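You operate a simulated robot arm through the tools that you are given. There is no shell and no other tool.

You are at the controls of a simulated two-armed robot. One attempt, no reset.

## Task
Heat the glue tool and lay a bead along the blue line plate's line.
Fine: switch the cart strip on, wait for the green lamp, hold the ribbed grip, stand the tool back, switch off.
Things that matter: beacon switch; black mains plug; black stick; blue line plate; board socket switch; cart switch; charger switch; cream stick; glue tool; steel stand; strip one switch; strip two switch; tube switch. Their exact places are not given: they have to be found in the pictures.

Only the result counts: the job must be done as asked and must still hold three seconds after the hand-in. Knocking over, shifting, dropping, spilling or breaking anything else fails it.

## Robot
Two 7-joint arms with two-finger parallel grippers on one trunk, on a base that drives. Base frame: it is fixed to the floor where the robot stands at the start and does not move with it; the origin is under the middle of the robot, x ahead of it, y to its left, z up. Lengths are in m, angles in degrees, forces in N, time in s.
The left shoulder is at the start at [0.071, 0.156, 1.005], the right one opposite. Places, roughly: beacon switch [-2.1, 0, 1.7]; black mains plug [-2.25, 1.5, 1]; black stick [-2.25, 1.25, 1]; blue line plate [-2.5, 1, 0.75]; board socket switch [-6, -0.1, 1]; cart switch [-2.3, 1.6, 0.9]; charger switch [-5.9, -0.4, 1.6]; cream stick [-2.5, 1.25, 1]; glue tool [-2.25, 1.25, 1]; steel stand [-2.3, 1.2, 0.9]; strip one switch [-2.4, -0.8, 0.5]; strip two switch [-2.5, 0.2, 0.5]; tube switch [-2.1, -0.1, 1.7]. Payload 3.91 kg a hand.
The tool frame of a hand sits at the grasp point between the pads (the TCP): z along the fingers, y along the line on which they close. The tips reach 0.03 m beyond it. The gripper opens to 0.11 m. The fingers are 0.02 m wide and 0.01 m thick; the gripper's body (0.048 by 0.112 m) begins 0.055 m behind the TCP.
Orientation is that of the tool frame in the base frame, as [roll, pitch, yaw] about the fixed x, y, z axes, in that order (R = Rz(yaw) Ry(pitch) Rx(roll)). With the fingers straight down and closing along the base's y, the tool's x points along the base's -x, its y along +y and its z along -z.

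## Interface
- The arms move only by the tool servo_tool. It takes "left_increments", "right_increments" or both (then of equal length, played together; a hand with none holds still); each is a list of rows, each a list of 7 numbers: the shift along the tool's x, y, z in m, then the turn, a rotation vector about the tool's x, y, z in degrees, then the opening, from 0 (shut) to 1 (fully open). In form: [[tx, ty, tz, ax, ay, az, jaw], ...]. A call has 1 to 20 rows; each row shifts and turns the commanded pose from where the row before left it, along the tool's axes as they then stand. Each row takes 0.2 s and may step no farther than 0.05 m and 8.6 degrees from the row before; otherwise, or with a gripper value out of range, the whole call is refused. A pose out of reach is approached as far as the arm can. The call stops where the force on the tool passes 40 N (or 10 N more than at its start, if that is more) or the arm is blocked; 0.2 s more then pass. The fingers move at their own pace (about 0.108 m/s each) and stop on an object; they squeeze with about 38 N. The grip force told is the motor's: it shows also when the fingers shut on nothing. Time passes only in rows, and 0.2 s behind the last, so rows that do not move let the fingers close. It gives the time, the measured TCP pose, the force on the tool (base axes), the opening and the grip force at its end, in the units of the frame above (readings bear some noise), with the torque about the TCP (base axes, N m) and any sound that the robot's microphone picked up.
- Cameras (640 x 400 px; columns grow to the right, rows downward): "scene" is now at [0.144, -0.007, 1.2601]; the picture's right is [-0.07, -1.00, 0.00], its down [-0.30, 0.02, -0.95] and it looks along [0.95, -0.07, -0.30] (base axes); focal length 296 px, centre (320, 200). "left" rides on the left gripper at [0.072, -0.017, -0.103] in its tool frame; the picture's right is [0.23, 0.97, 0.00], its down [-0.76, 0.18, -0.62] and it looks along [-0.61, 0.14, 0.78] (tool axes); focal length 222 px, centre (320, 200). "right" rides on the right gripper at [0.072, 0.017, -0.103] in its tool frame; the picture's right is [-0.23, 0.97, 0.00], its down [-0.76, -0.18, -0.62] and it looks along [-0.61, -0.14, 0.78] (tool axes); focal length 222 px, centre (320, 200).
- capture(camera): a new picture of that camera. It takes no simulated time.
- lift_body(by): slides the trunk up (or, below 0, down) by that many m; the arms and the scene camera ride with it, the base frame stays. It gives what a move gives, with no picture.
- drive_base(legs): drives the robot by 1 to 6 legs, each [ahead, left, turn to the left] in m, m and degrees, along the robot's own axes; the way and the turn of a leg run together, so that a leg with both is an arc; at most 1.5 m and 180 degrees a leg. The arms and the cameras ride along, it lands a little off, and it stops where it bumps. It gives what a move gives.
- turn_head(pan, tilt): turns the head with the scene camera to pan (to the left, within 86 degrees either way) and tilt (down, from -29 to 69), counted from straight ahead of the robot. It gives what a move gives.
- locate(camera, pixels): there is no depth. For up to 12 entries [column, row, z] of the newest picture of that camera ("zoom" is the newest enlarged one), the place [x, y] in the base frame at which the ray of that pixel passes the height z, good to about 0.002 m. It takes no simulated time.
- zoom(camera, box): a new picture of the part [left, top, right, bottom] of that camera's present view, enlarged. It takes no simulated time.
- hand_in(): hands the job in; it is judged then, once.

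Open the grippers and draw the arms clear of the work before you hand the job in, unless the task says otherwise.

The tools are called as a command line: name --argument value ..., lists and objects as JSON in quotes. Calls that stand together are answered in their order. servo_tool: Moves the arms, as the interface text tells. Its arguments: {"type":"object","properties":{"left_increments":{"type":"array"},"right_increments":{"type":"array"}},"required":[]} The other tools are called the same way: lift_body (by) slides the trunk up or down; drive_base (legs) drives the base; turn_head (pan, tilt) turns the head that bears the scene camera; capture (camera) takes a picture; locate (camera, pixels) gives the place at which the rays of pixels pass given heights; zoom (camera, box) takes an enlarged picture of a part of a camera's view; hand_in () hands the job in.

At the start:

```text
time_s: 0.0
left_position: [0.8579, 0.2904, 1.1205]
left_ee_rot: [180.0, 0.0, -179.9]
left_force: [0.7, -0.1, 0.5]
left_ft_torque: [0.0, -0.02, 0.05]
left_finger_gap: 0.1104
left_grip_force: 0.0
right_position: [0.8263, -0.3231, 1.0691]
right_ee_rot: [180.0, 0.0, -180.0]
right_force: [0.3, 0.1, 0.4]
right_ft_torque: [-0.01, 0.02, -0.02]
right_finger_gap: 0.1102
right_grip_force: 0.0
trunk travel left (down, up): [-0.45, 0.49]
robot x, y, heading: [0.0002, -0.0002, 0.1]
head pan, tilt: [-4.1, 17.3]
```

scene: 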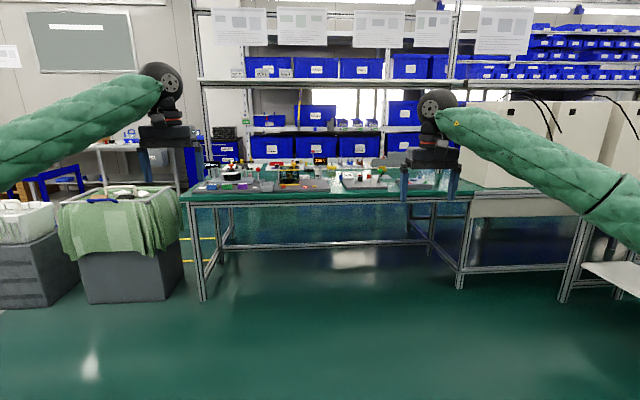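
right: 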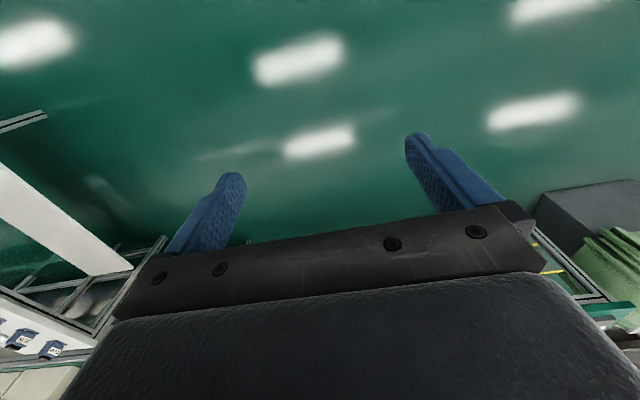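
left: 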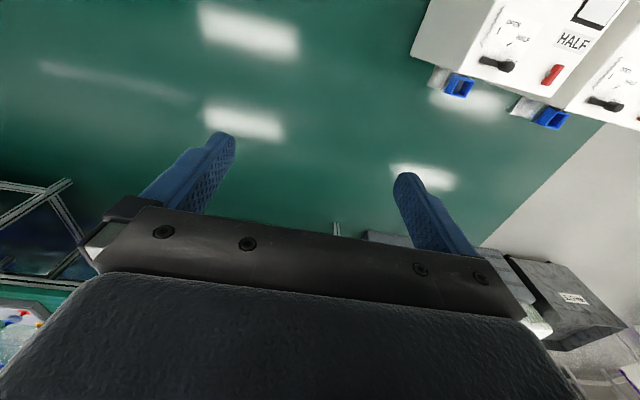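

The first pictures show a table ahead and shelves; the work lies behind me, around [-2.3, 1.2]. I turn the head to look left and check the surroundings before driving.

turn_head --pan 80 --tilt 20

capture --camera "scene"

```text
time_s: 1.6
left_position: [0.8571, 0.291, 1.1204]
left_ee_rot: [-180.0, 0.0, 179.9]
left_force: [-0.2, -1.0, 0.9]
left_ft_torque: [-0.01, 0.02, -0.01]
left_finger_gap: 0.1099
left_grip_force: 0.0
right_position: [0.826, -0.3217, 1.0676]
right_ee_rot: [179.9, 0.1, 179.9]
right_force: [-0.1, -0.7, 0.6]
right_ft_torque: [-0.01, 0.02, 0.02]
right_finger_gap: 0.11
right_grip_force: 0.0
trunk travel left (down, up): [-0.45, 0.49]
robot x, y, heading: [0.0027, -0.0004, -0.1]
head pan, tilt: [80.0, 20.0]
```

```text
taken
```

scene: 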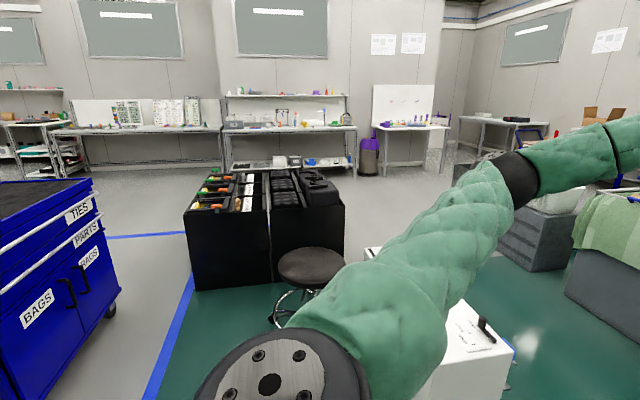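

The left view shows a stool near (310,270), black bins and a blue cart on the left edge. I look to the right side too before choosing a turning direction.

turn_head --pan -80 --tilt 20

capture --camera "scene"

```text
time_s: 4.0
left_position: [0.8581, 0.2893, 1.1213]
left_ee_rot: [180.0, 0.0, 180.0]
left_force: [0.0, -0.5, 0.6]
left_ft_torque: [0.01, -0.01, 0.01]
left_finger_gap: 0.1098
left_grip_force: 0.0
right_position: [0.8267, -0.3222, 1.0685]
right_ee_rot: [180.0, 0.0, 180.0]
right_force: [0.7, 0.5, -0.4]
right_ft_torque: [0.02, 0.01, -0.04]
right_finger_gap: 0.1101
right_grip_force: 0.1
trunk travel left (down, up): [-0.45, 0.49]
robot x, y, heading: [-0.0025, -0.0005, 0.1]
head pan, tilt: [-80.0, 20.0]
```

```text
taken
```

scene: 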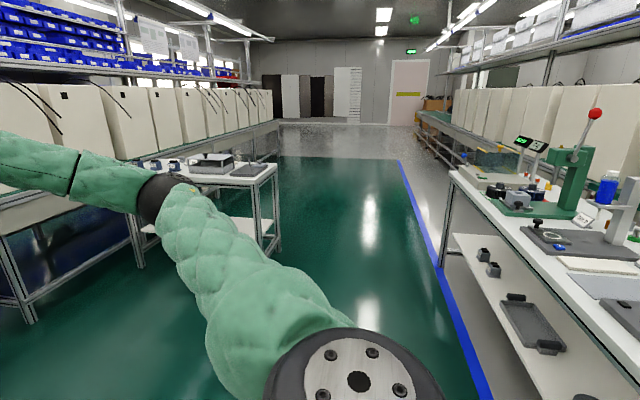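

The right view shows a bench with a press (red knob near 596,115) behind to the right. I draw both hands in (tool +x is toward my body) so that turning around stays clear.

servo_tool --left_increments '[[0.04, 0, 0, 0, 0, 0, 0.5], [0.04, 0, 0, 0, 0, 0, 0.5], [0.04, 0, 0, 0, 0, 0, 0.5], [0.04, 0, 0, 0, 0, 0, 0.5], [0.04, 0, 0, 0, 0, 0, 0.5], [0.04, 0, 0, 0, 0, 0, 0.5], [0.04, 0, 0, 0, 0, 0, 0.5], [0.04, 0, 0, 0, 0, 0, 0.5]]' --right_increments '[[0.04, 0, 0, 0, 0, 0, 0.5], [0.04, 0, 0, 0, 0, 0, 0.5], [0.04, 0, 0, 0, 0, 0, 0.5], [0.04, 0, 0, 0, 0, 0, 0.5], [0.04, 0, 0, 0, 0, 0, 0.5], [0.04, 0, 0, 0, 0, 0, 0.5], [0.04, 0, 0, 0, 0, 0, 0.5], [0.03, 0, 0, 0, 0, 0, 0.5]]'

turn_head --pan 86 --tilt 40

capture --camera "scene"

turn_head --pan -86 --tilt 40

capture --camera "scene"

```text
time_s: 5.8
left_position: [0.5354, 0.2906, 1.1211]
left_ee_rot: [179.9, 0.0, 180.0]
left_force: [0.0, -0.4, 0.1]
left_ft_torque: [-0.01, -0.01, 0.02]
left_finger_gap: 0.0551
left_grip_force: 0.1
right_position: [0.515, -0.3221, 1.0703]
right_ee_rot: [-179.9, 0.1, -179.9]
right_force: [0.4, 0.1, 0.4]
right_ft_torque: [0.01, -0.02, 0.01]
right_finger_gap: 0.055
right_grip_force: 0.0
trunk travel left (down, up): [-0.45, 0.49]
robot x, y, heading: [-0.0009, -0.0036, -0.2]
head pan, tilt: [-80.0, 20.0]
```

```text
time_s: 8.4
left_position: [0.536, 0.2911, 1.1202]
left_ee_rot: [179.9, -0.1, 180.0]
left_force: [0.4, -0.7, 1.5]
left_ft_torque: [0.02, -0.01, 0.02]
left_finger_gap: 0.055
left_grip_force: 0.1
right_position: [0.5168, -0.3222, 1.0701]
right_ee_rot: [180.0, 0.1, -179.9]
right_force: [-0.1, 0.3, -1.4]
right_ft_torque: [0.0, 0.02, 0.03]
right_finger_gap: 0.055
right_grip_force: 0.1
trunk travel left (down, up): [-0.45, 0.49]
robot x, y, heading: [-0.0015, 0.0005, 0.1]
head pan, tilt: [85.9, 40.0]
```

```text
taken
```

scene: 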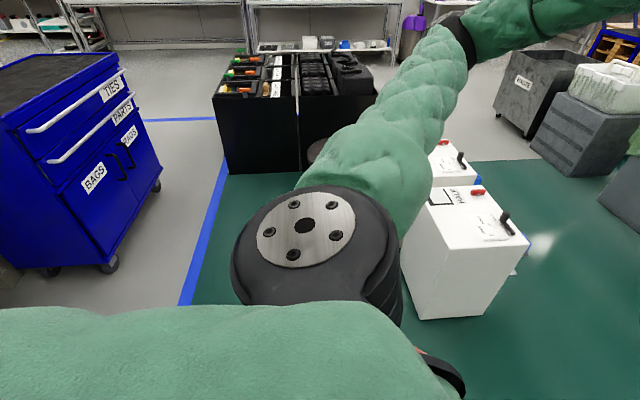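

```text
time_s: 11.0
left_position: [0.5375, 0.2895, 1.1209]
left_ee_rot: [-179.9, 0.1, -180.0]
left_force: [-0.3, 0.3, 0.0]
left_ft_torque: [0.0, 0.03, -0.04]
left_finger_gap: 0.0549
left_grip_force: 0.0
right_position: [0.517, -0.3219, 1.069]
right_ee_rot: [179.9, 0.0, 180.0]
right_force: [0.3, -0.3, -0.1]
right_ft_torque: [0.0, -0.04, 0.01]
right_finger_gap: 0.0553
right_grip_force: 0.1
trunk travel left (down, up): [-0.45, 0.49]
robot x, y, heading: [-0.003, -0.0034, -0.1]
head pan, tilt: [-85.9, 40.0]
```

```text
taken
```

scene: 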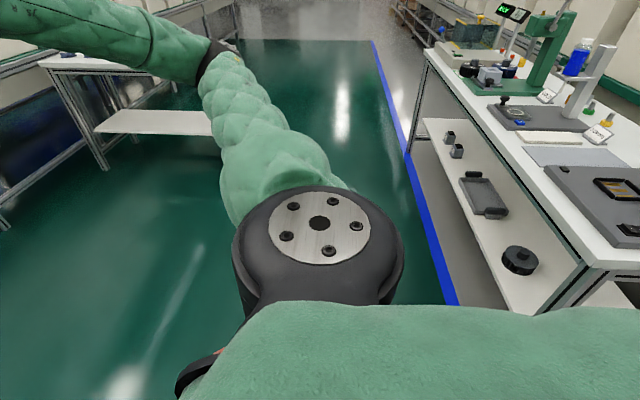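

I locate key corners: right bench edge corner (580,265) at z≈0.85 and far edge (428,50), to plan the turn and drive.

locate --camera "scene" --pixels '[[582, 265, 0.85], [428, 50, 0.85], [455, 300, 0.0], [375, 45, 0.0], [535, 305, 0.3], [558, 345, 0.0]]'

turn_head --pan 86 --tilt 40

locate --camera "scene" --pixels '[[418, 320, 0.0], [484, 316, 0.0], [430, 210, 0.4], [495, 265, 0.4], [185, 300, 0.0], [110, 265, 0.0], [125, 70, 0.9], [228, 175, 0.0], [310, 170, 0.0]]'

```text
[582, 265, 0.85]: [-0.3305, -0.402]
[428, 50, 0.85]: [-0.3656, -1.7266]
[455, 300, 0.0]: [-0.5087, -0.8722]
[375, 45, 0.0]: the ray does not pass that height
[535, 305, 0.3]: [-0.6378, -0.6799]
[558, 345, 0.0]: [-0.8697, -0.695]
```

```text
time_s: 13.6
left_position: [0.5373, 0.2909, 1.1208]
left_ee_rot: [179.9, 0.0, -180.0]
left_force: [0.0, 0.3, -0.1]
left_ft_torque: [0.01, -0.02, 0.03]
left_finger_gap: 0.0549
left_grip_force: 0.1
right_position: [0.518, -0.322, 1.0685]
right_ee_rot: [-180.0, 0.0, 180.0]
right_force: [-0.4, -0.6, -0.6]
right_ft_torque: [0.04, 0.0, 0.01]
right_finger_gap: 0.0552
right_grip_force: 0.0
trunk travel left (down, up): [-0.45, 0.49]
robot x, y, heading: [0.0016, -0.002, -0.2]
head pan, tilt: [85.9, 40.0]
```

```text
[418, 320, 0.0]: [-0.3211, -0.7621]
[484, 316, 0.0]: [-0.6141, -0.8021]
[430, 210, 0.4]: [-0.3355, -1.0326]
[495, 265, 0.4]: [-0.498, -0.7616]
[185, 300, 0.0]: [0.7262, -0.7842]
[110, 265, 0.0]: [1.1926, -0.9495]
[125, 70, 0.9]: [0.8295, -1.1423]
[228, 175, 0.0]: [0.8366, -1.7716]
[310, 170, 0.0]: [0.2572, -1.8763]
```

The second locate used the old picture, so I take a fresh one to the left and locate obstacles there.

capture --camera "scene"

locate --camera "scene" --pixels '[[418, 320, 0.0], [484, 316, 0.0], [430, 210, 0.4], [495, 265, 0.4], [185, 300, 0.0], [110, 265, 0.0], [125, 70, 0.9], [228, 175, 0.0], [310, 170, 0.0], [6, 100, 0.9]]'

```text
taken
```

scene: 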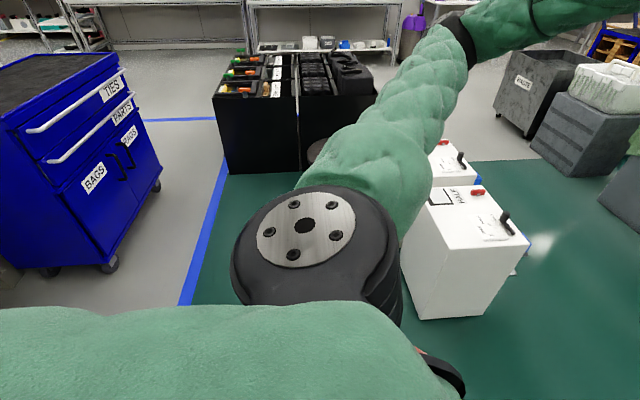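

```text
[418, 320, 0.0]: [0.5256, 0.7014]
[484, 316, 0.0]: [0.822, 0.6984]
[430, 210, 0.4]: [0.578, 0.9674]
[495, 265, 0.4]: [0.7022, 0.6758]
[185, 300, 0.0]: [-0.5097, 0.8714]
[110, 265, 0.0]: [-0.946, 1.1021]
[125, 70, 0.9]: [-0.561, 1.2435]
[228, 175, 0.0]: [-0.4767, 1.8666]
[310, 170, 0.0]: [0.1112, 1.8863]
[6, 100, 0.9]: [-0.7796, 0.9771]
```

The blue cart stands around [-0.6..-1, 1..1.4]; the turn to the left is free for the drawn-in arms. I turn left 150° in place, then look ahead.

drive_base --legs '[[0, 0, 75], [0, 0, 77]]'

turn_head --pan 0 --tilt 20

capture --camera "scene"

```text
time_s: 20.5
left_position: [-0.6102, -0.0051, 1.119]
left_ee_rot: [180.0, 0.1, -27.9]
left_force: [0.3, -0.3, 0.6]
left_ft_torque: [0.02, 0.02, -0.02]
left_finger_gap: 0.055
left_grip_force: 0.1
right_position: [-0.3059, 0.5259, 1.0692]
right_ee_rot: [179.9, 0.0, -27.8]
right_force: [0.1, -0.2, 1.0]
right_ft_torque: [0.0, 0.0, 0.0]
right_finger_gap: 0.055
right_grip_force: 0.0
trunk travel left (down, up): [-0.45, 0.49]
robot x, y, heading: [-0.002, 0.002, 152.3]
head pan, tilt: [85.9, 40.0]
```

```text
time_s: 22.1
left_position: [-0.6108, -0.0065, 1.1214]
left_ee_rot: [180.0, -0.1, -27.9]
left_force: [-0.8, -0.5, 1.0]
left_ft_torque: [0.02, 0.02, -0.04]
left_finger_gap: 0.055
left_grip_force: 0.2
right_position: [-0.3067, 0.5265, 1.0695]
right_ee_rot: [-179.9, -0.1, -27.8]
right_force: [-0.7, 0.8, 0.3]
right_ft_torque: [-0.01, -0.03, 0.01]
right_finger_gap: 0.055
right_grip_force: 0.0
trunk travel left (down, up): [-0.45, 0.49]
robot x, y, heading: [-0.0028, -0.0015, 152.2]
head pan, tilt: [0.0, 20.0]
```

```text
taken
```

scene: 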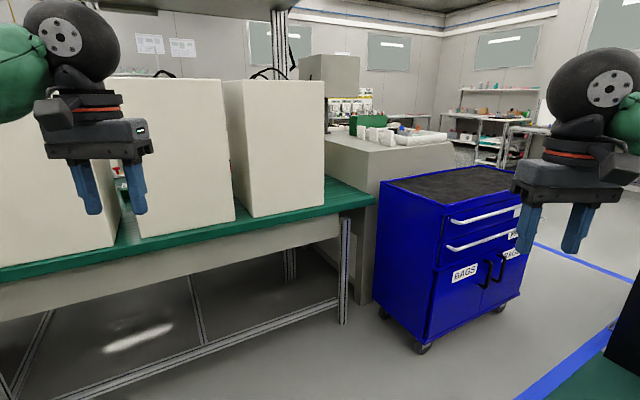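

Ahead are a green-top bench with beige boxes, a grey cabinet, and the blue cart. I locate their corners and look left and right for a path to the work place.

locate --camera "scene" --pixels '[[375, 203, 0.75], [375, 203, 0.9], [345, 320, 0.0], [378, 300, 0.0], [420, 350, 0.0], [500, 310, 0.0], [380, 185, 0.9], [455, 145, 0.95], [375, 155, 0.95], [560, 390, 0.0], [540, 245, 0.0], [600, 275, 0.0]]'

turn_head --pan -40 --tilt 20

capture --camera "scene"

turn_head --pan 50 --tilt 20

capture --camera "scene"

```text
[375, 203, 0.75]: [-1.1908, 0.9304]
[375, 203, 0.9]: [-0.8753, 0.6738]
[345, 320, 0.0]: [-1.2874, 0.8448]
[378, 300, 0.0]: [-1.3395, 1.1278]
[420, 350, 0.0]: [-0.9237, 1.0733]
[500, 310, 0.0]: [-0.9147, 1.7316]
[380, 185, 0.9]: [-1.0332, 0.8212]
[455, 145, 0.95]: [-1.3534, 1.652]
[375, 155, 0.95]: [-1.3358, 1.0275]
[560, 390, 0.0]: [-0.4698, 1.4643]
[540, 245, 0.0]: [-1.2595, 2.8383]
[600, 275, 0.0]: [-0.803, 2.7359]
```

```text
time_s: 23.2
left_position: [-0.6098, -0.0058, 1.1212]
left_ee_rot: [180.0, 0.1, -27.9]
left_force: [-0.4, 0.6, 0.5]
left_ft_torque: [0.02, -0.02, 0.0]
left_finger_gap: 0.0548
left_grip_force: 0.0
right_position: [-0.3072, 0.5271, 1.069]
right_ee_rot: [180.0, 0.0, -27.9]
right_force: [0.5, -0.4, -0.8]
right_ft_torque: [-0.01, 0.04, 0.03]
right_finger_gap: 0.0551
right_grip_force: 0.2
trunk travel left (down, up): [-0.45, 0.49]
robot x, y, heading: [-0.0018, -0.0001, 151.9]
head pan, tilt: [-40.0, 20.0]
```

```text
taken
```

scene: 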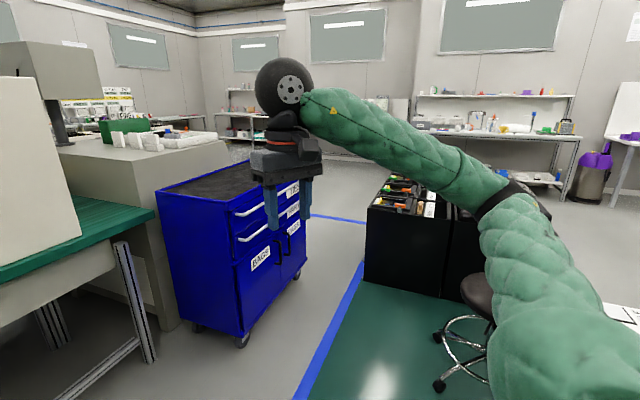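

```text
time_s: 24.8
left_position: [-0.6098, -0.0039, 1.1197]
left_ee_rot: [-180.0, -0.1, -27.9]
left_force: [-0.3, 0.1, -0.9]
left_ft_torque: [-0.03, -0.03, 0.0]
left_finger_gap: 0.0551
left_grip_force: 0.0
right_position: [-0.307, 0.5257, 1.0686]
right_ee_rot: [180.0, 0.0, -27.9]
right_force: [0.1, 0.0, -0.8]
right_ft_torque: [0.03, 0.02, -0.04]
right_finger_gap: 0.0552
right_grip_force: 0.1
trunk travel left (down, up): [-0.45, 0.49]
robot x, y, heading: [0.0005, 0.0005, 152.0]
head pan, tilt: [50.0, 20.0]
```

```text
taken
```

scene: 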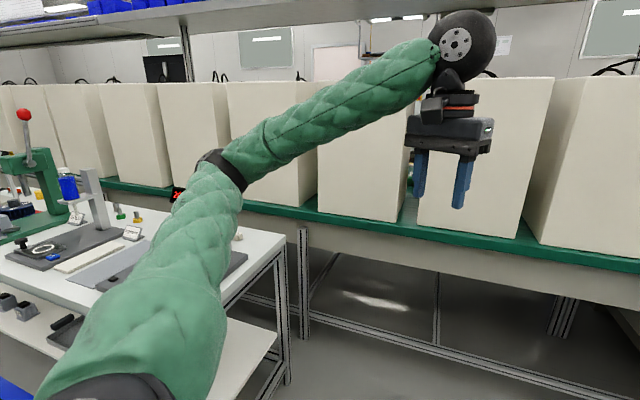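

I zoom toward the grey cabinet region ahead, where the listed places (about [-2.3,1.2]) should lie.

turn_head --pan 0 --tilt 15

zoom --camera "scene" --box '[220, 50, 540, 250]'

locate --camera "scene" --pixels '[[320, 200, 0.9]]'

```text
time_s: 26.0
left_position: [-0.6101, -0.0046, 1.1206]
left_ee_rot: [-180.0, 0.0, -27.9]
left_force: [-0.5, 0.1, 1.1]
left_ft_torque: [-0.01, 0.0, 0.0]
left_finger_gap: 0.0551
left_grip_force: 0.0
right_position: [-0.3071, 0.5274, 1.0703]
right_ee_rot: [-179.9, 0.0, -27.8]
right_force: [-0.5, 0.1, 0.8]
right_ft_torque: [-0.03, 0.02, -0.03]
right_finger_gap: 0.055
right_grip_force: 0.1
trunk travel left (down, up): [-0.45, 0.49]
robot x, y, heading: [-0.0018, 0.0002, 152.1]
head pan, tilt: [0.0, 15.0]
```

```text
2.00 times, centred on (380, 150) of scene
```

zoom: 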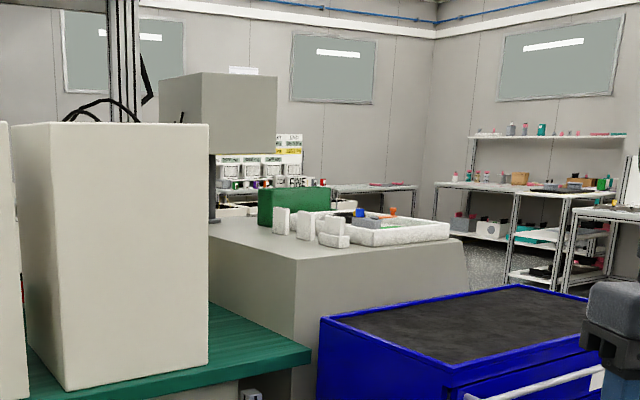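

```text
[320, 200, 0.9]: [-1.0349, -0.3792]
```

The work seems to be on the far side of this bench row (x<-2). I raise the trunk for a better view and turn to face +y to judge the floor gap between blue cart, black bins and tubs.

lift_body --by 0.4

drive_base --legs '[[0, 0, -52]]'

turn_head --pan 0 --tilt 35

capture --camera "scene"

```text
time_s: 29.9
left_position: [-0.6116, -0.0038, 1.521]
left_ee_rot: [-179.9, 0.1, -27.9]
left_force: [-0.1, -0.6, -1.4]
left_ft_torque: [-0.01, -0.01, 0.0]
left_finger_gap: 0.0548
left_grip_force: 0.3
right_position: [-0.3067, 0.527, 1.4692]
right_ee_rot: [-179.9, 0.0, -27.9]
right_force: [0.0, 0.1, -0.1]
right_ft_torque: [0.0, -0.02, -0.03]
right_finger_gap: 0.0549
right_grip_force: 0.1
trunk travel left (down, up): [-0.85, 0.09]
robot x, y, heading: [0.0022, -0.0006, 152.0]
head pan, tilt: [0.0, 15.0]
```

```text
time_s: 32.6
left_position: [-0.3806, 0.4764, 1.5213]
left_ee_rot: [-180.0, -0.1, -79.9]
left_force: [-0.1, 0.3, -1.0]
left_ft_torque: [0.0, -0.02, -0.02]
left_finger_gap: 0.0549
left_grip_force: 0.1
right_position: [0.2276, 0.5665, 1.4683]
right_ee_rot: [179.9, 0.0, -79.9]
right_force: [0.1, 0.3, -0.2]
right_ft_torque: [-0.01, 0.02, 0.01]
right_finger_gap: 0.0551
right_grip_force: 0.0
trunk travel left (down, up): [-0.85, 0.09]
robot x, y, heading: [0.0034, 0.0004, 100.2]
head pan, tilt: [0.0, 15.0]
```

```text
time_s: 33.4
left_position: [-0.3795, 0.4779, 1.5212]
left_ee_rot: [180.0, -0.1, -79.9]
left_force: [0.1, -0.6, -0.6]
left_ft_torque: [-0.02, -0.02, 0.01]
left_finger_gap: 0.055
left_grip_force: 0.0
right_position: [0.2264, 0.5654, 1.4687]
right_ee_rot: [-179.9, 0.0, -79.9]
right_force: [-0.1, 0.4, 0.4]
right_ft_torque: [0.02, 0.0, 0.02]
right_finger_gap: 0.055
right_grip_force: 0.0
trunk travel left (down, up): [-0.85, 0.09]
robot x, y, heading: [0.0024, -0.0017, 99.9]
head pan, tilt: [0.0, 35.0]
```

```text
taken
```

scene: 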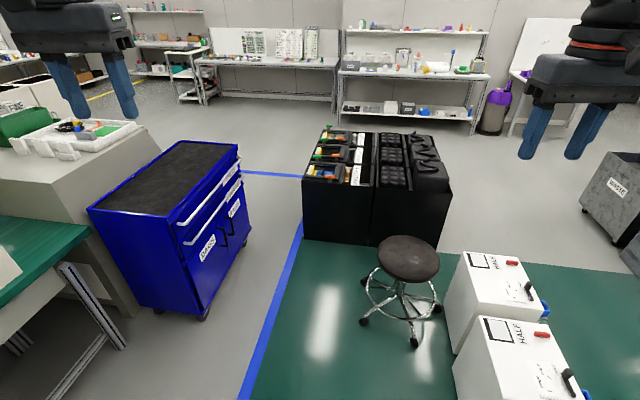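

A clear overhead view: I locate floor points of blue cart wheels, bins, stool, white boxes and tub to find the widest way through.

locate --camera "scene" --pixels '[[205, 320, 0], [250, 238, 0], [303, 240, 0], [374, 247, 0], [442, 240, 0], [363, 323, 0], [412, 347, 0], [440, 308, 0], [448, 345, 0], [582, 210, 0], [625, 255, 0], [160, 312, 0]]'

locate --camera "scene" --pixels '[[237, 150, 0.9], [178, 215, 0.9], [88, 208, 0.9], [178, 143, 0.9], [452, 192, 0.45], [325, 125, 0.45], [302, 180, 0.45], [543, 260, 0.45], [446, 345, 0.0], [452, 390, 0], [145, 130, 0.95], [135, 318, 0]]'

```text
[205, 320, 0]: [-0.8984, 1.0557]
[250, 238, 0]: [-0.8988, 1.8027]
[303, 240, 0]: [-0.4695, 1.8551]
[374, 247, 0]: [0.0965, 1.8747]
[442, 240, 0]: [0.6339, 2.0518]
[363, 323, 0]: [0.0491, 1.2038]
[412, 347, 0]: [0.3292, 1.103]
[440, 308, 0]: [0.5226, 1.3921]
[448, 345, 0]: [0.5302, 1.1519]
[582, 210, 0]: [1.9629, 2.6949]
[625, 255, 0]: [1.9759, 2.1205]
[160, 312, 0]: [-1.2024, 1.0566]
```

```text
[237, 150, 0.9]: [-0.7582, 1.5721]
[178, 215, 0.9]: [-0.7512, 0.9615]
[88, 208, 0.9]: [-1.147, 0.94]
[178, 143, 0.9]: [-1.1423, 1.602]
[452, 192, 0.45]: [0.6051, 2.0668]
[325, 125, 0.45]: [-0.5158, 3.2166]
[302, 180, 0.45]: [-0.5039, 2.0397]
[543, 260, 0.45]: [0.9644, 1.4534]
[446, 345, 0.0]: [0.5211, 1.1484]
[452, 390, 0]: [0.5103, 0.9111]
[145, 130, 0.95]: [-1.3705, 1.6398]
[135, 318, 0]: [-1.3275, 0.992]
```

The cart-bin gap is only about 0.38 m, too narrow, while the way right of the white boxes looks wider. I turn toward heading 45 and look there.

drive_base --legs '[[0, 0, -58]]'

capture --camera "scene"

```text
time_s: 36.4
left_position: [0.2071, 0.5748, 1.5206]
left_ee_rot: [-180.0, 0.1, -138.3]
left_force: [-0.5, 0.5, 0.4]
left_ft_torque: [-0.01, 0.02, -0.03]
left_finger_gap: 0.055
left_grip_force: 0.0
right_position: [0.5987, 0.1045, 1.4693]
right_ee_rot: [180.0, 0.0, -138.1]
right_force: [0.3, 0.8, -0.4]
right_ft_torque: [0.0, -0.01, 0.01]
right_finger_gap: 0.0552
right_grip_force: 0.1
trunk travel left (down, up): [-0.85, 0.09]
robot x, y, heading: [0.0012, 0.0012, 41.6]
head pan, tilt: [0.0, 35.0]
```

```text
taken
```

scene: 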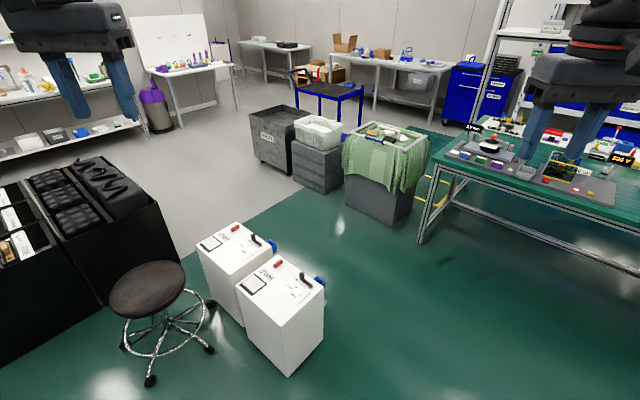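

The way between white boxes (325,330) and the towel tub (385,225) is visible. I locate the boundary points.

locate --camera "scene" --pixels '[[288, 377, 0], [322, 335, 0], [328, 290, 0.35], [343, 205, 0], [392, 226, 0], [295, 177, 0], [323, 194, 0], [252, 157, 0], [290, 175, 0], [278, 243, 0.3], [419, 243, 0], [209, 348, 0]]'

locate --camera "scene" --pixels '[[428, 152, 0.8], [160, 210, 0.45], [100, 160, 0.45], [182, 260, 0], [150, 380, 0], [170, 130, 0], [215, 108, 0], [150, 125, 0.0], [448, 145, 0.9], [270, 155, 0], [400, 180, 0.5], [250, 260, 0.42]]'

```text
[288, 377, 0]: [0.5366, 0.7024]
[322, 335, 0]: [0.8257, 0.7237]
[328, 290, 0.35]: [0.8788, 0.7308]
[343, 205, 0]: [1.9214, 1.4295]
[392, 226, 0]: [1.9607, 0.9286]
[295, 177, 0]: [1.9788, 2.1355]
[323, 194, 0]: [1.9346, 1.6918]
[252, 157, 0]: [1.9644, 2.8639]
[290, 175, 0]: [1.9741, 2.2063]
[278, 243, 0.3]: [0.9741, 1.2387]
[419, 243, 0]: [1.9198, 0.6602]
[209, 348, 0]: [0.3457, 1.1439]
```

```text
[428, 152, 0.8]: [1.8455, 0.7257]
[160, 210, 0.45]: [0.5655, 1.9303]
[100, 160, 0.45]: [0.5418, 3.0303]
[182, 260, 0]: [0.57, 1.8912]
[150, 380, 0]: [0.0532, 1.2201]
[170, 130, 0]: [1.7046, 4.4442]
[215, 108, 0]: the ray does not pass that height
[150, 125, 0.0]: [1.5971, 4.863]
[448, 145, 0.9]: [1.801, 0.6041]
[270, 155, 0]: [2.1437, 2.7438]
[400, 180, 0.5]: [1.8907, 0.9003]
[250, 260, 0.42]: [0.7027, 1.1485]
```

White boxes span x 0.5–0.9, y 0.7–1.25; tubs start at x≈1.92; so the corridor centre is x≈1.4. I turn to heading 90, sidestep right 1.38 m, then go ahead 2.6 m.

drive_base --legs '[[0, 0, 48.4], [0, -1.38, 0], [1.3, 0, 0], [1.3, 0, 0]]'

capture --camera "scene"

```text
time_s: 57.7
left_position: [1.1156, 3.1351, 1.5202]
left_ee_rot: [-180.0, 0.0, -90.5]
left_force: [-0.2, 0.6, 0.0]
left_ft_torque: [0.0, -0.03, -0.02]
left_finger_gap: 0.0549
left_grip_force: 0.0
right_position: [1.728, 3.1097, 1.4695]
right_ee_rot: [179.9, 0.0, -90.5]
right_force: [0.8, 0.0, -0.4]
right_ft_torque: [-0.01, 0.02, -0.03]
right_finger_gap: 0.0552
right_grip_force: 0.0
trunk travel left (down, up): [-0.85, 0.09]
robot x, y, heading: [1.4011, 2.5966, 89.4]
head pan, tilt: [0.0, 35.0]
```

```text
taken
```

scene: 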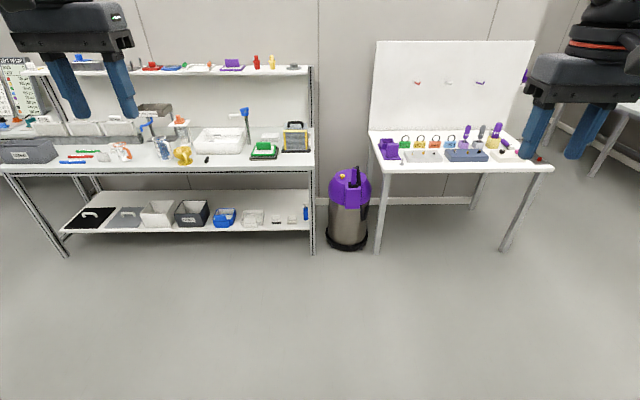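

Arrived at [1.40, 2.60] with free floor ahead. I locate the shelf legs and go on ahead 1.0 m, then turn left to face -x.

locate --camera "scene" --pixels '[[312, 252, 0], [68, 255, 0], [347, 248, 0], [378, 250, 0], [10, 172, 0.8]]'

drive_base --legs '[[0.95, 0, 0], [0, 0, 90.6]]'

turn_head --pan 0 --tilt 25

capture --camera "scene"

```text
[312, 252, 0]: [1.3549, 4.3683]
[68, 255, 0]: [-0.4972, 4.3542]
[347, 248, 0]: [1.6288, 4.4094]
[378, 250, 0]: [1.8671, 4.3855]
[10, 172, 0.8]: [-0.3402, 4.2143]
```

```text
time_s: 66.5
left_position: [0.873, 3.2513, 1.5212]
left_ee_rot: [179.9, 0.2, 0.2]
left_force: [-0.7, 0.5, -0.4]
left_ft_torque: [0.0, -0.02, 0.0]
left_finger_gap: 0.0549
left_grip_force: 0.1
right_position: [0.8908, 3.8645, 1.4694]
right_ee_rot: [179.9, 0.0, 0.1]
right_force: [0.2, -0.2, -1.0]
right_ft_torque: [0.01, 0.0, 0.02]
right_finger_gap: 0.0551
right_grip_force: 0.1
trunk travel left (down, up): [-0.85, 0.09]
robot x, y, heading: [1.413, 3.5391, -179.8]
head pan, tilt: [0.0, 35.0]
```

```text
time_s: 67.2
left_position: [0.8724, 3.2508, 1.5207]
left_ee_rot: [-180.0, 0.0, 0.1]
left_force: [-0.5, -0.5, 0.3]
left_ft_torque: [0.01, -0.01, 0.0]
left_finger_gap: 0.0549
left_grip_force: 0.0
right_position: [0.89, 3.8633, 1.4686]
right_ee_rot: [179.9, 0.0, 0.3]
right_force: [-0.6, 0.4, 0.2]
right_ft_torque: [-0.01, 0.0, 0.04]
right_finger_gap: 0.0551
right_grip_force: 0.0
trunk travel left (down, up): [-0.85, 0.09]
robot x, y, heading: [1.4089, 3.5429, -179.6]
head pan, tilt: [0.0, 25.0]
```

```text
taken
```

scene: 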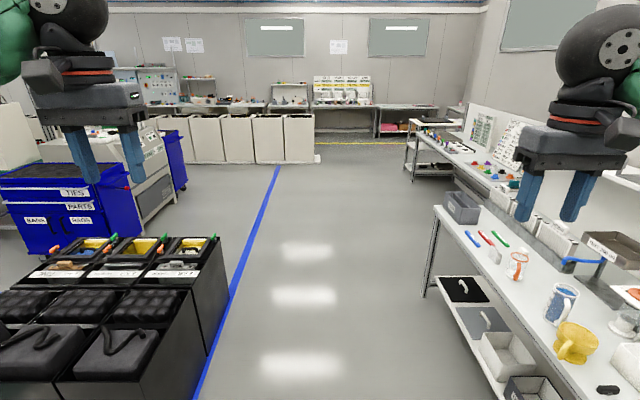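

A clear corridor ahead. I locate bin corner, grey machine, row of beige boxes (312,160) and the side table (408,180).

locate --camera "scene" --pixels '[[205, 355, 0], [218, 240, 0.5], [150, 225, 0], [185, 190, 0], [197, 163, 0], [315, 163, 0], [408, 180, 0], [436, 208, 0.8], [438, 300, 0], [20, 250, 0], [280, 170, 0]]'

zoom --camera "scene" --box '[0, 60, 320, 260]'

```text
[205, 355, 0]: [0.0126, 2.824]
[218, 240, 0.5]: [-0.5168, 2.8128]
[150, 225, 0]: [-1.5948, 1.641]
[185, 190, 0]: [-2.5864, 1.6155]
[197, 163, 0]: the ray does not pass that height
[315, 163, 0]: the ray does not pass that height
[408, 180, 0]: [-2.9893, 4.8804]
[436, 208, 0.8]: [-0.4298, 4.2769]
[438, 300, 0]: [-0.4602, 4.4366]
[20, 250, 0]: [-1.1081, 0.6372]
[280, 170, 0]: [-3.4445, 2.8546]
```

```text
2.00 times, centred on (160, 160) of scene
```

zoom: 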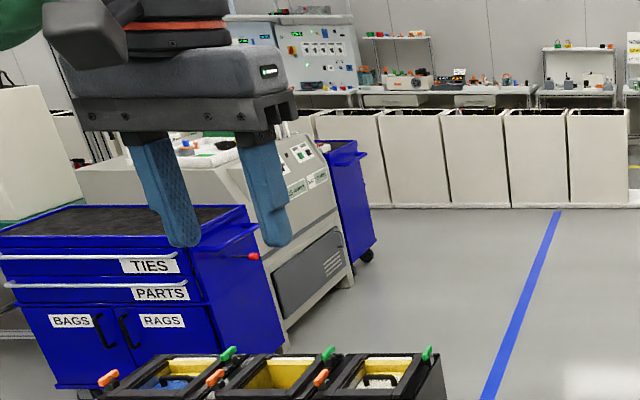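

Another blue cart with the work stands behind the grey machine, about [-2.3, 1.6]. I drive ahead 3 m along y≈3.5 and then look left toward it.

drive_base --legs '[[1.5, 0, 0], [1.5, 0, 0]]'

turn_head --pan 50 --tilt 25

capture --camera "scene"

```text
time_s: 81.8
left_position: [-2.1618, 3.2621, 1.5223]
left_ee_rot: [179.9, 0.0, -0.3]
left_force: [0.3, -0.3, 0.1]
left_ft_torque: [0.03, 0.0, 0.02]
left_finger_gap: 0.0549
left_grip_force: 0.0
right_position: [-2.1401, 3.8752, 1.4692]
right_ee_rot: [180.0, 0.0, -0.2]
right_force: [0.1, 0.4, 0.3]
right_ft_torque: [-0.02, -0.02, 0.05]
right_finger_gap: 0.055
right_grip_force: 0.1
trunk travel left (down, up): [-0.85, 0.09]
robot x, y, heading: [-1.6224, 3.5485, 179.9]
head pan, tilt: [0.0, 25.0]
```

```text
time_s: 83.0
left_position: [-2.1628, 3.2616, 1.5202]
left_ee_rot: [180.0, 0.0, -0.3]
left_force: [0.6, 0.1, -0.2]
left_ft_torque: [-0.02, 0.01, 0.02]
left_finger_gap: 0.0551
left_grip_force: 0.2
right_position: [-2.141, 3.8765, 1.4698]
right_ee_rot: [180.0, 0.0, -0.1]
right_force: [0.1, 0.3, 0.4]
right_ft_torque: [0.03, 0.02, 0.03]
right_finger_gap: 0.0551
right_grip_force: 0.0
trunk travel left (down, up): [-0.85, 0.09]
robot x, y, heading: [-1.6267, 3.5465, 179.6]
head pan, tilt: [50.0, 25.0]
```

```text
taken
```

scene: 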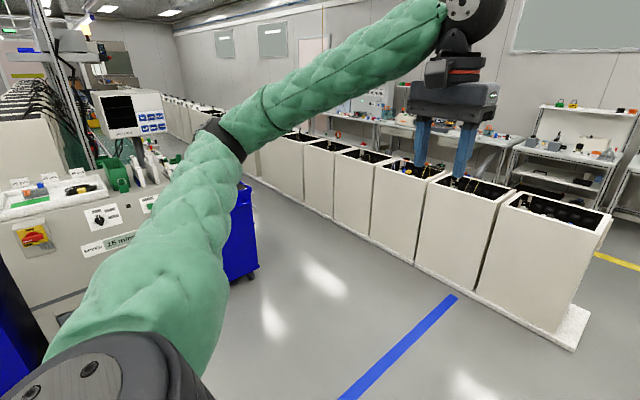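

I locate the aisle bounds: the beige box row foot (575,348),(414,265) and blue cart wheel (250,276).

locate --camera "scene" --pixels '[[575, 350, 0], [414, 267, 0], [330, 220, 0], [253, 277, 0], [240, 283, 0], [352, 395, 0], [458, 297, 0], [262, 185, 0]]'

drive_base --legs '[[0.9, 0, 0], [0, 0, 60]]'

turn_head --pan 20 --tilt 20

capture --camera "scene"

```text
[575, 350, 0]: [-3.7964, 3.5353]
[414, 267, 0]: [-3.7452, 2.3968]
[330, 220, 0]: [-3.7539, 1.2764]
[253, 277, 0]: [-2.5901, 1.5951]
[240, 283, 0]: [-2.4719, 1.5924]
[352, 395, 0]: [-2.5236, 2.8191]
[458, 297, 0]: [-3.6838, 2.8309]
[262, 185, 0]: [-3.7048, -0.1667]
```

```text
time_s: 90.4
left_position: [-2.5445, 2.9456, 1.5199]
left_ee_rot: [180.0, 0.0, 59.9]
left_force: [-0.3, -1.2, 0.0]
left_ft_torque: [-0.03, -0.02, -0.02]
left_finger_gap: 0.055
left_grip_force: 0.0
right_position: [-3.0638, 3.2702, 1.4694]
right_ee_rot: [180.0, 0.0, 59.8]
right_force: [-0.3, 1.1, -0.4]
right_ft_torque: [0.02, -0.01, 0.01]
right_finger_gap: 0.0549
right_grip_force: 0.0
trunk travel left (down, up): [-0.85, 0.09]
robot x, y, heading: [-2.5257, 3.5577, -120.1]
head pan, tilt: [50.0, 25.0]
```

```text
time_s: 91.4
left_position: [-2.5449, 2.9459, 1.5212]
left_ee_rot: [-180.0, 0.0, 59.8]
left_force: [0.3, 0.0, 0.0]
left_ft_torque: [0.02, -0.01, -0.03]
left_finger_gap: 0.055
left_grip_force: 0.0
right_position: [-3.0638, 3.2698, 1.4685]
right_ee_rot: [179.9, 0.0, 60.0]
right_force: [0.4, -1.1, -0.2]
right_ft_torque: [0.0, 0.01, 0.0]
right_finger_gap: 0.0549
right_grip_force: 0.0
trunk travel left (down, up): [-0.85, 0.09]
robot x, y, heading: [-2.5256, 3.5553, -120.1]
head pan, tilt: [20.0, 20.0]
```

```text
taken
```

scene: 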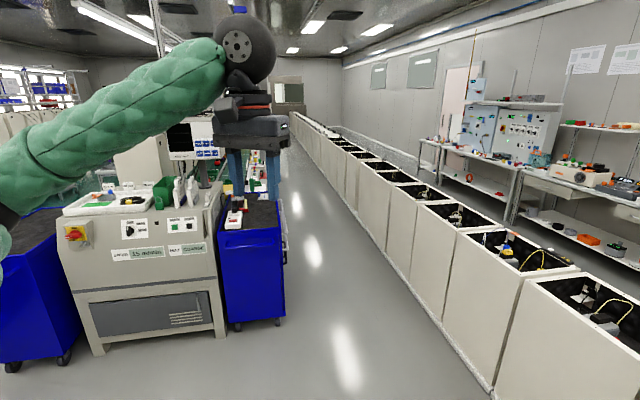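

The work cart is at (255,260) with a switch strip on top near (237,215). I zoom in on it.

zoom --camera "scene" --box '[190, 140, 310, 215]'

zoom --camera "scene" --box '[50, 140, 310, 340]'

```text
5.33 times, centred on (250, 178) of scene
```

zoom: 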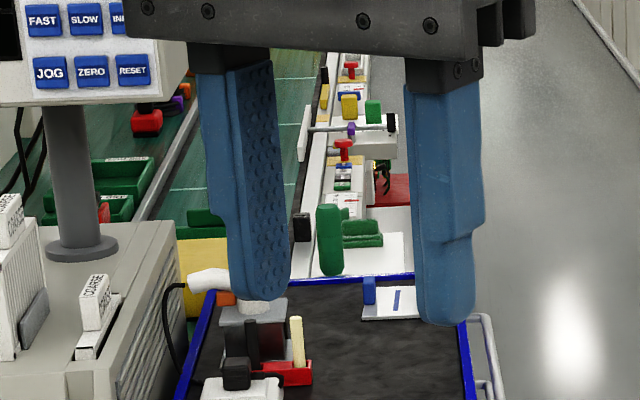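

```text
2.00 times, centred on (180, 240) of scene
```

zoom: 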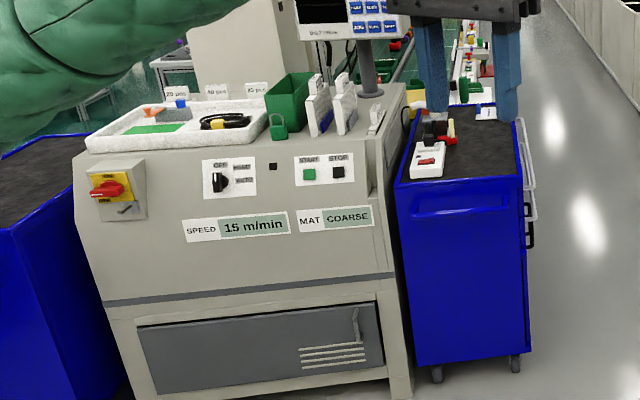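

The cart top carries the strip (430,160 in zoom), stick tray, stand with tool and plate. I drive into the aisle: face -y, shift to x≈-3.15, go ahead to y≈1.3, then face the cart (+x).

drive_base --legs '[[0, 0, 30], [0, -0.6, 0], [1.15, 0, 0]]'

turn_head --pan 30 --tilt 30

capture --camera "scene"

```text
time_s: 101.7
left_position: [-2.8513, 1.8741, 1.5209]
left_ee_rot: [-180.0, -0.1, 89.5]
left_force: [-0.4, -0.7, -0.2]
left_ft_torque: [0.04, 0.01, -0.04]
left_finger_gap: 0.0549
left_grip_force: 0.0
right_position: [-3.4632, 1.899, 1.469]
right_ee_rot: [-180.0, 0.0, 89.5]
right_force: [-0.6, 0.2, -0.3]
right_ft_torque: [0.01, -0.01, 0.01]
right_finger_gap: 0.0549
right_grip_force: 0.0
trunk travel left (down, up): [-0.85, 0.09]
robot x, y, heading: [-3.1345, 2.4101, -90.4]
head pan, tilt: [20.0, 20.0]
```

```text
time_s: 102.4
left_position: [-2.8504, 1.8734, 1.5209]
left_ee_rot: [-179.9, 0.0, 89.5]
left_force: [-0.3, -0.1, 0.5]
left_ft_torque: [-0.02, -0.02, -0.01]
left_finger_gap: 0.0549
left_grip_force: 0.1
right_position: [-3.463, 1.8984, 1.4701]
right_ee_rot: [-180.0, 0.0, 89.5]
right_force: [0.3, -0.6, 0.6]
right_ft_torque: [0.0, -0.01, -0.02]
right_finger_gap: 0.0551
right_grip_force: 0.0
trunk travel left (down, up): [-0.85, 0.09]
robot x, y, heading: [-3.1311, 2.4145, -90.4]
head pan, tilt: [30.0, 30.0]
```

```text
taken
```

scene: 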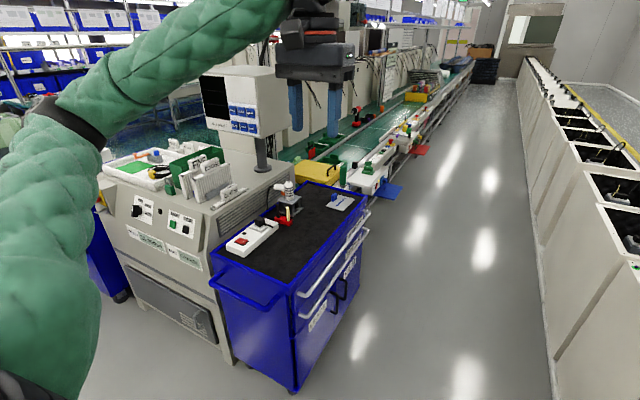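

Good view of the cart; I zoom in on its top for details of strip, tray, stand and plate.

zoom --camera "scene" --box '[210, 165, 380, 271]'

locate --camera "scene" --pixels '[[210, 252, 0.9], [290, 285, 0.9], [368, 205, 0.9], [290, 185, 0.9], [295, 392, 0], [330, 350, 0]]'

```text
3.76 times, centred on (295, 218) of scene
```

zoom: 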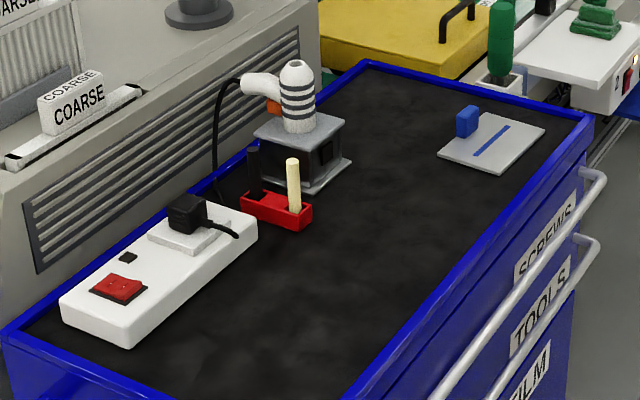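

```text
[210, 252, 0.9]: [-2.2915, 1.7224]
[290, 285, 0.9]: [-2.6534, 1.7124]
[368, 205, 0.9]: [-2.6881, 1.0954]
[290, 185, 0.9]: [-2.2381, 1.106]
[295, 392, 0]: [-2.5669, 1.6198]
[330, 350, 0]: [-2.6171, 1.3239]
```

The zoom shows the strip with red rocker (118,290), plug, red tray with black and cream sticks, the ribbed tool in its steel stand and the plate with blue line. I drive ahead to y≈1.35 and turn to face the cart.

drive_base --legs '[[1.06, 0, 0], [0, 0, 90.4]]'

turn_head --pan 0 --tilt 45

capture --camera "scene"

```text
time_s: 111.8
left_position: [-2.6131, 1.6351, 1.5215]
left_ee_rot: [180.0, 0.0, -179.7]
left_force: [-0.1, -1.0, 0.0]
left_ft_torque: [-0.01, 0.02, 0.02]
left_finger_gap: 0.055
left_grip_force: 0.0
right_position: [-2.6306, 1.0212, 1.4689]
right_ee_rot: [180.0, 0.0, -179.6]
right_force: [-0.2, -0.1, 0.1]
right_ft_torque: [-0.03, 0.02, 0.0]
right_finger_gap: 0.055
right_grip_force: 0.1
trunk travel left (down, up): [-0.85, 0.09]
robot x, y, heading: [-3.1469, 1.34, 0.0]
head pan, tilt: [30.0, 30.0]
```

```text
time_s: 112.8
left_position: [-2.6129, 1.6339, 1.5205]
left_ee_rot: [180.0, 0.0, -179.7]
left_force: [-0.2, 0.1, -0.3]
left_ft_torque: [-0.01, -0.01, 0.0]
left_finger_gap: 0.0551
left_grip_force: 0.0
right_position: [-2.6286, 1.0217, 1.4684]
right_ee_rot: [180.0, 0.0, -179.7]
right_force: [-0.1, 0.0, -0.2]
right_ft_torque: [-0.03, -0.01, -0.01]
right_finger_gap: 0.0549
right_grip_force: 0.0
trunk travel left (down, up): [-0.85, 0.09]
robot x, y, heading: [-3.1513, 1.3431, 0.2]
head pan, tilt: [0.0, 45.0]
```

```text
taken
```

scene: 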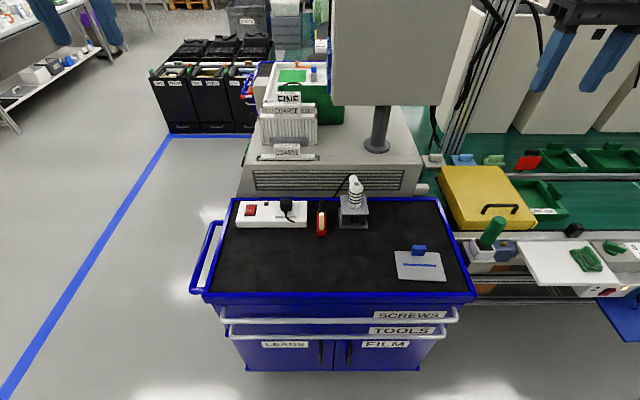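

I stand in front of the cart; everything is in view. I zoom in on the cart top.

zoom --camera "scene" --box '[220, 165, 380, 265]'

zoom --camera "scene" --box '[300, 165, 460, 300]'

```text
4.00 times, centred on (300, 215) of scene
```

zoom: 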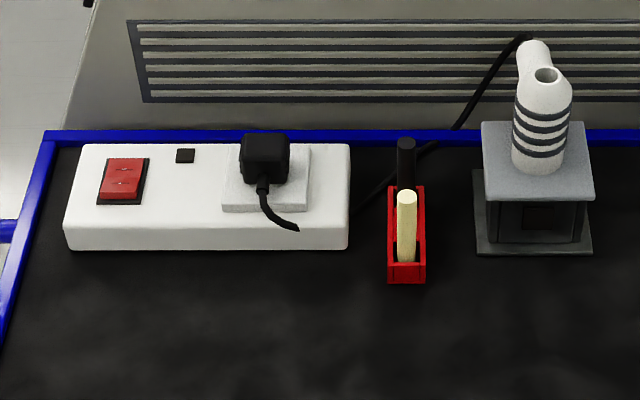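

```text
2.96 times, centred on (380, 232) of scene
```

zoom: 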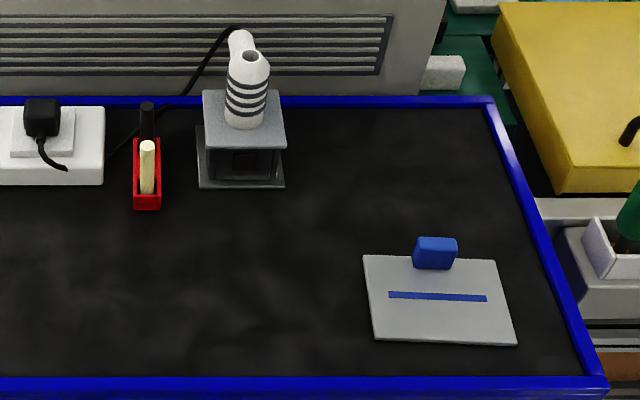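

I locate the cart corners and items at a few trial heights, to triangulate with the earlier view.

locate --camera "scene" --pixels '[[237, 199, 0.9], [204, 296, 0.9], [474, 298, 0.9], [440, 199, 0.9], [237, 199, 0.8], [204, 296, 0.8], [474, 298, 0.8], [440, 199, 0.8]]'

zoom --camera "scene" --box '[320, 165, 384, 235]'

zoom --camera "scene" --box '[230, 190, 342, 245]'

```text
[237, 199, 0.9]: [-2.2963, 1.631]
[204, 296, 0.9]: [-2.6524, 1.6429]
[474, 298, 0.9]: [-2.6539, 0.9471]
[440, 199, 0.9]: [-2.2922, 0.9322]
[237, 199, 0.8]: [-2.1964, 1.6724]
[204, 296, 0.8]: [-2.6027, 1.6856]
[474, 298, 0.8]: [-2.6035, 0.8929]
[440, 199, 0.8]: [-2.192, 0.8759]
```

```text
5.71 times, centred on (352, 200) of scene
```

zoom: 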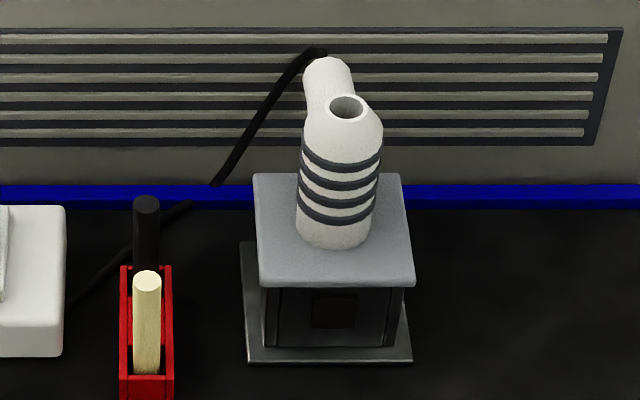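

```text
5.71 times, centred on (286, 218) of scene
```

zoom: 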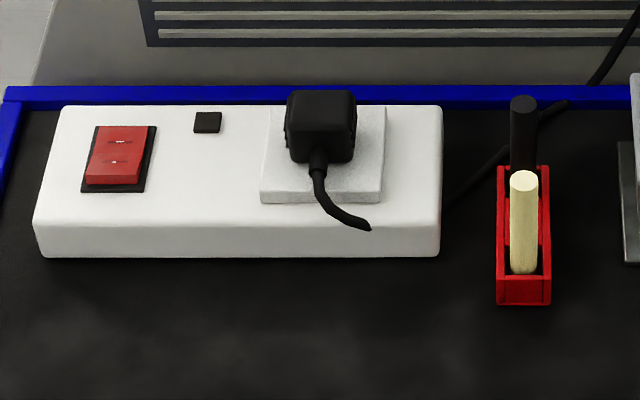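

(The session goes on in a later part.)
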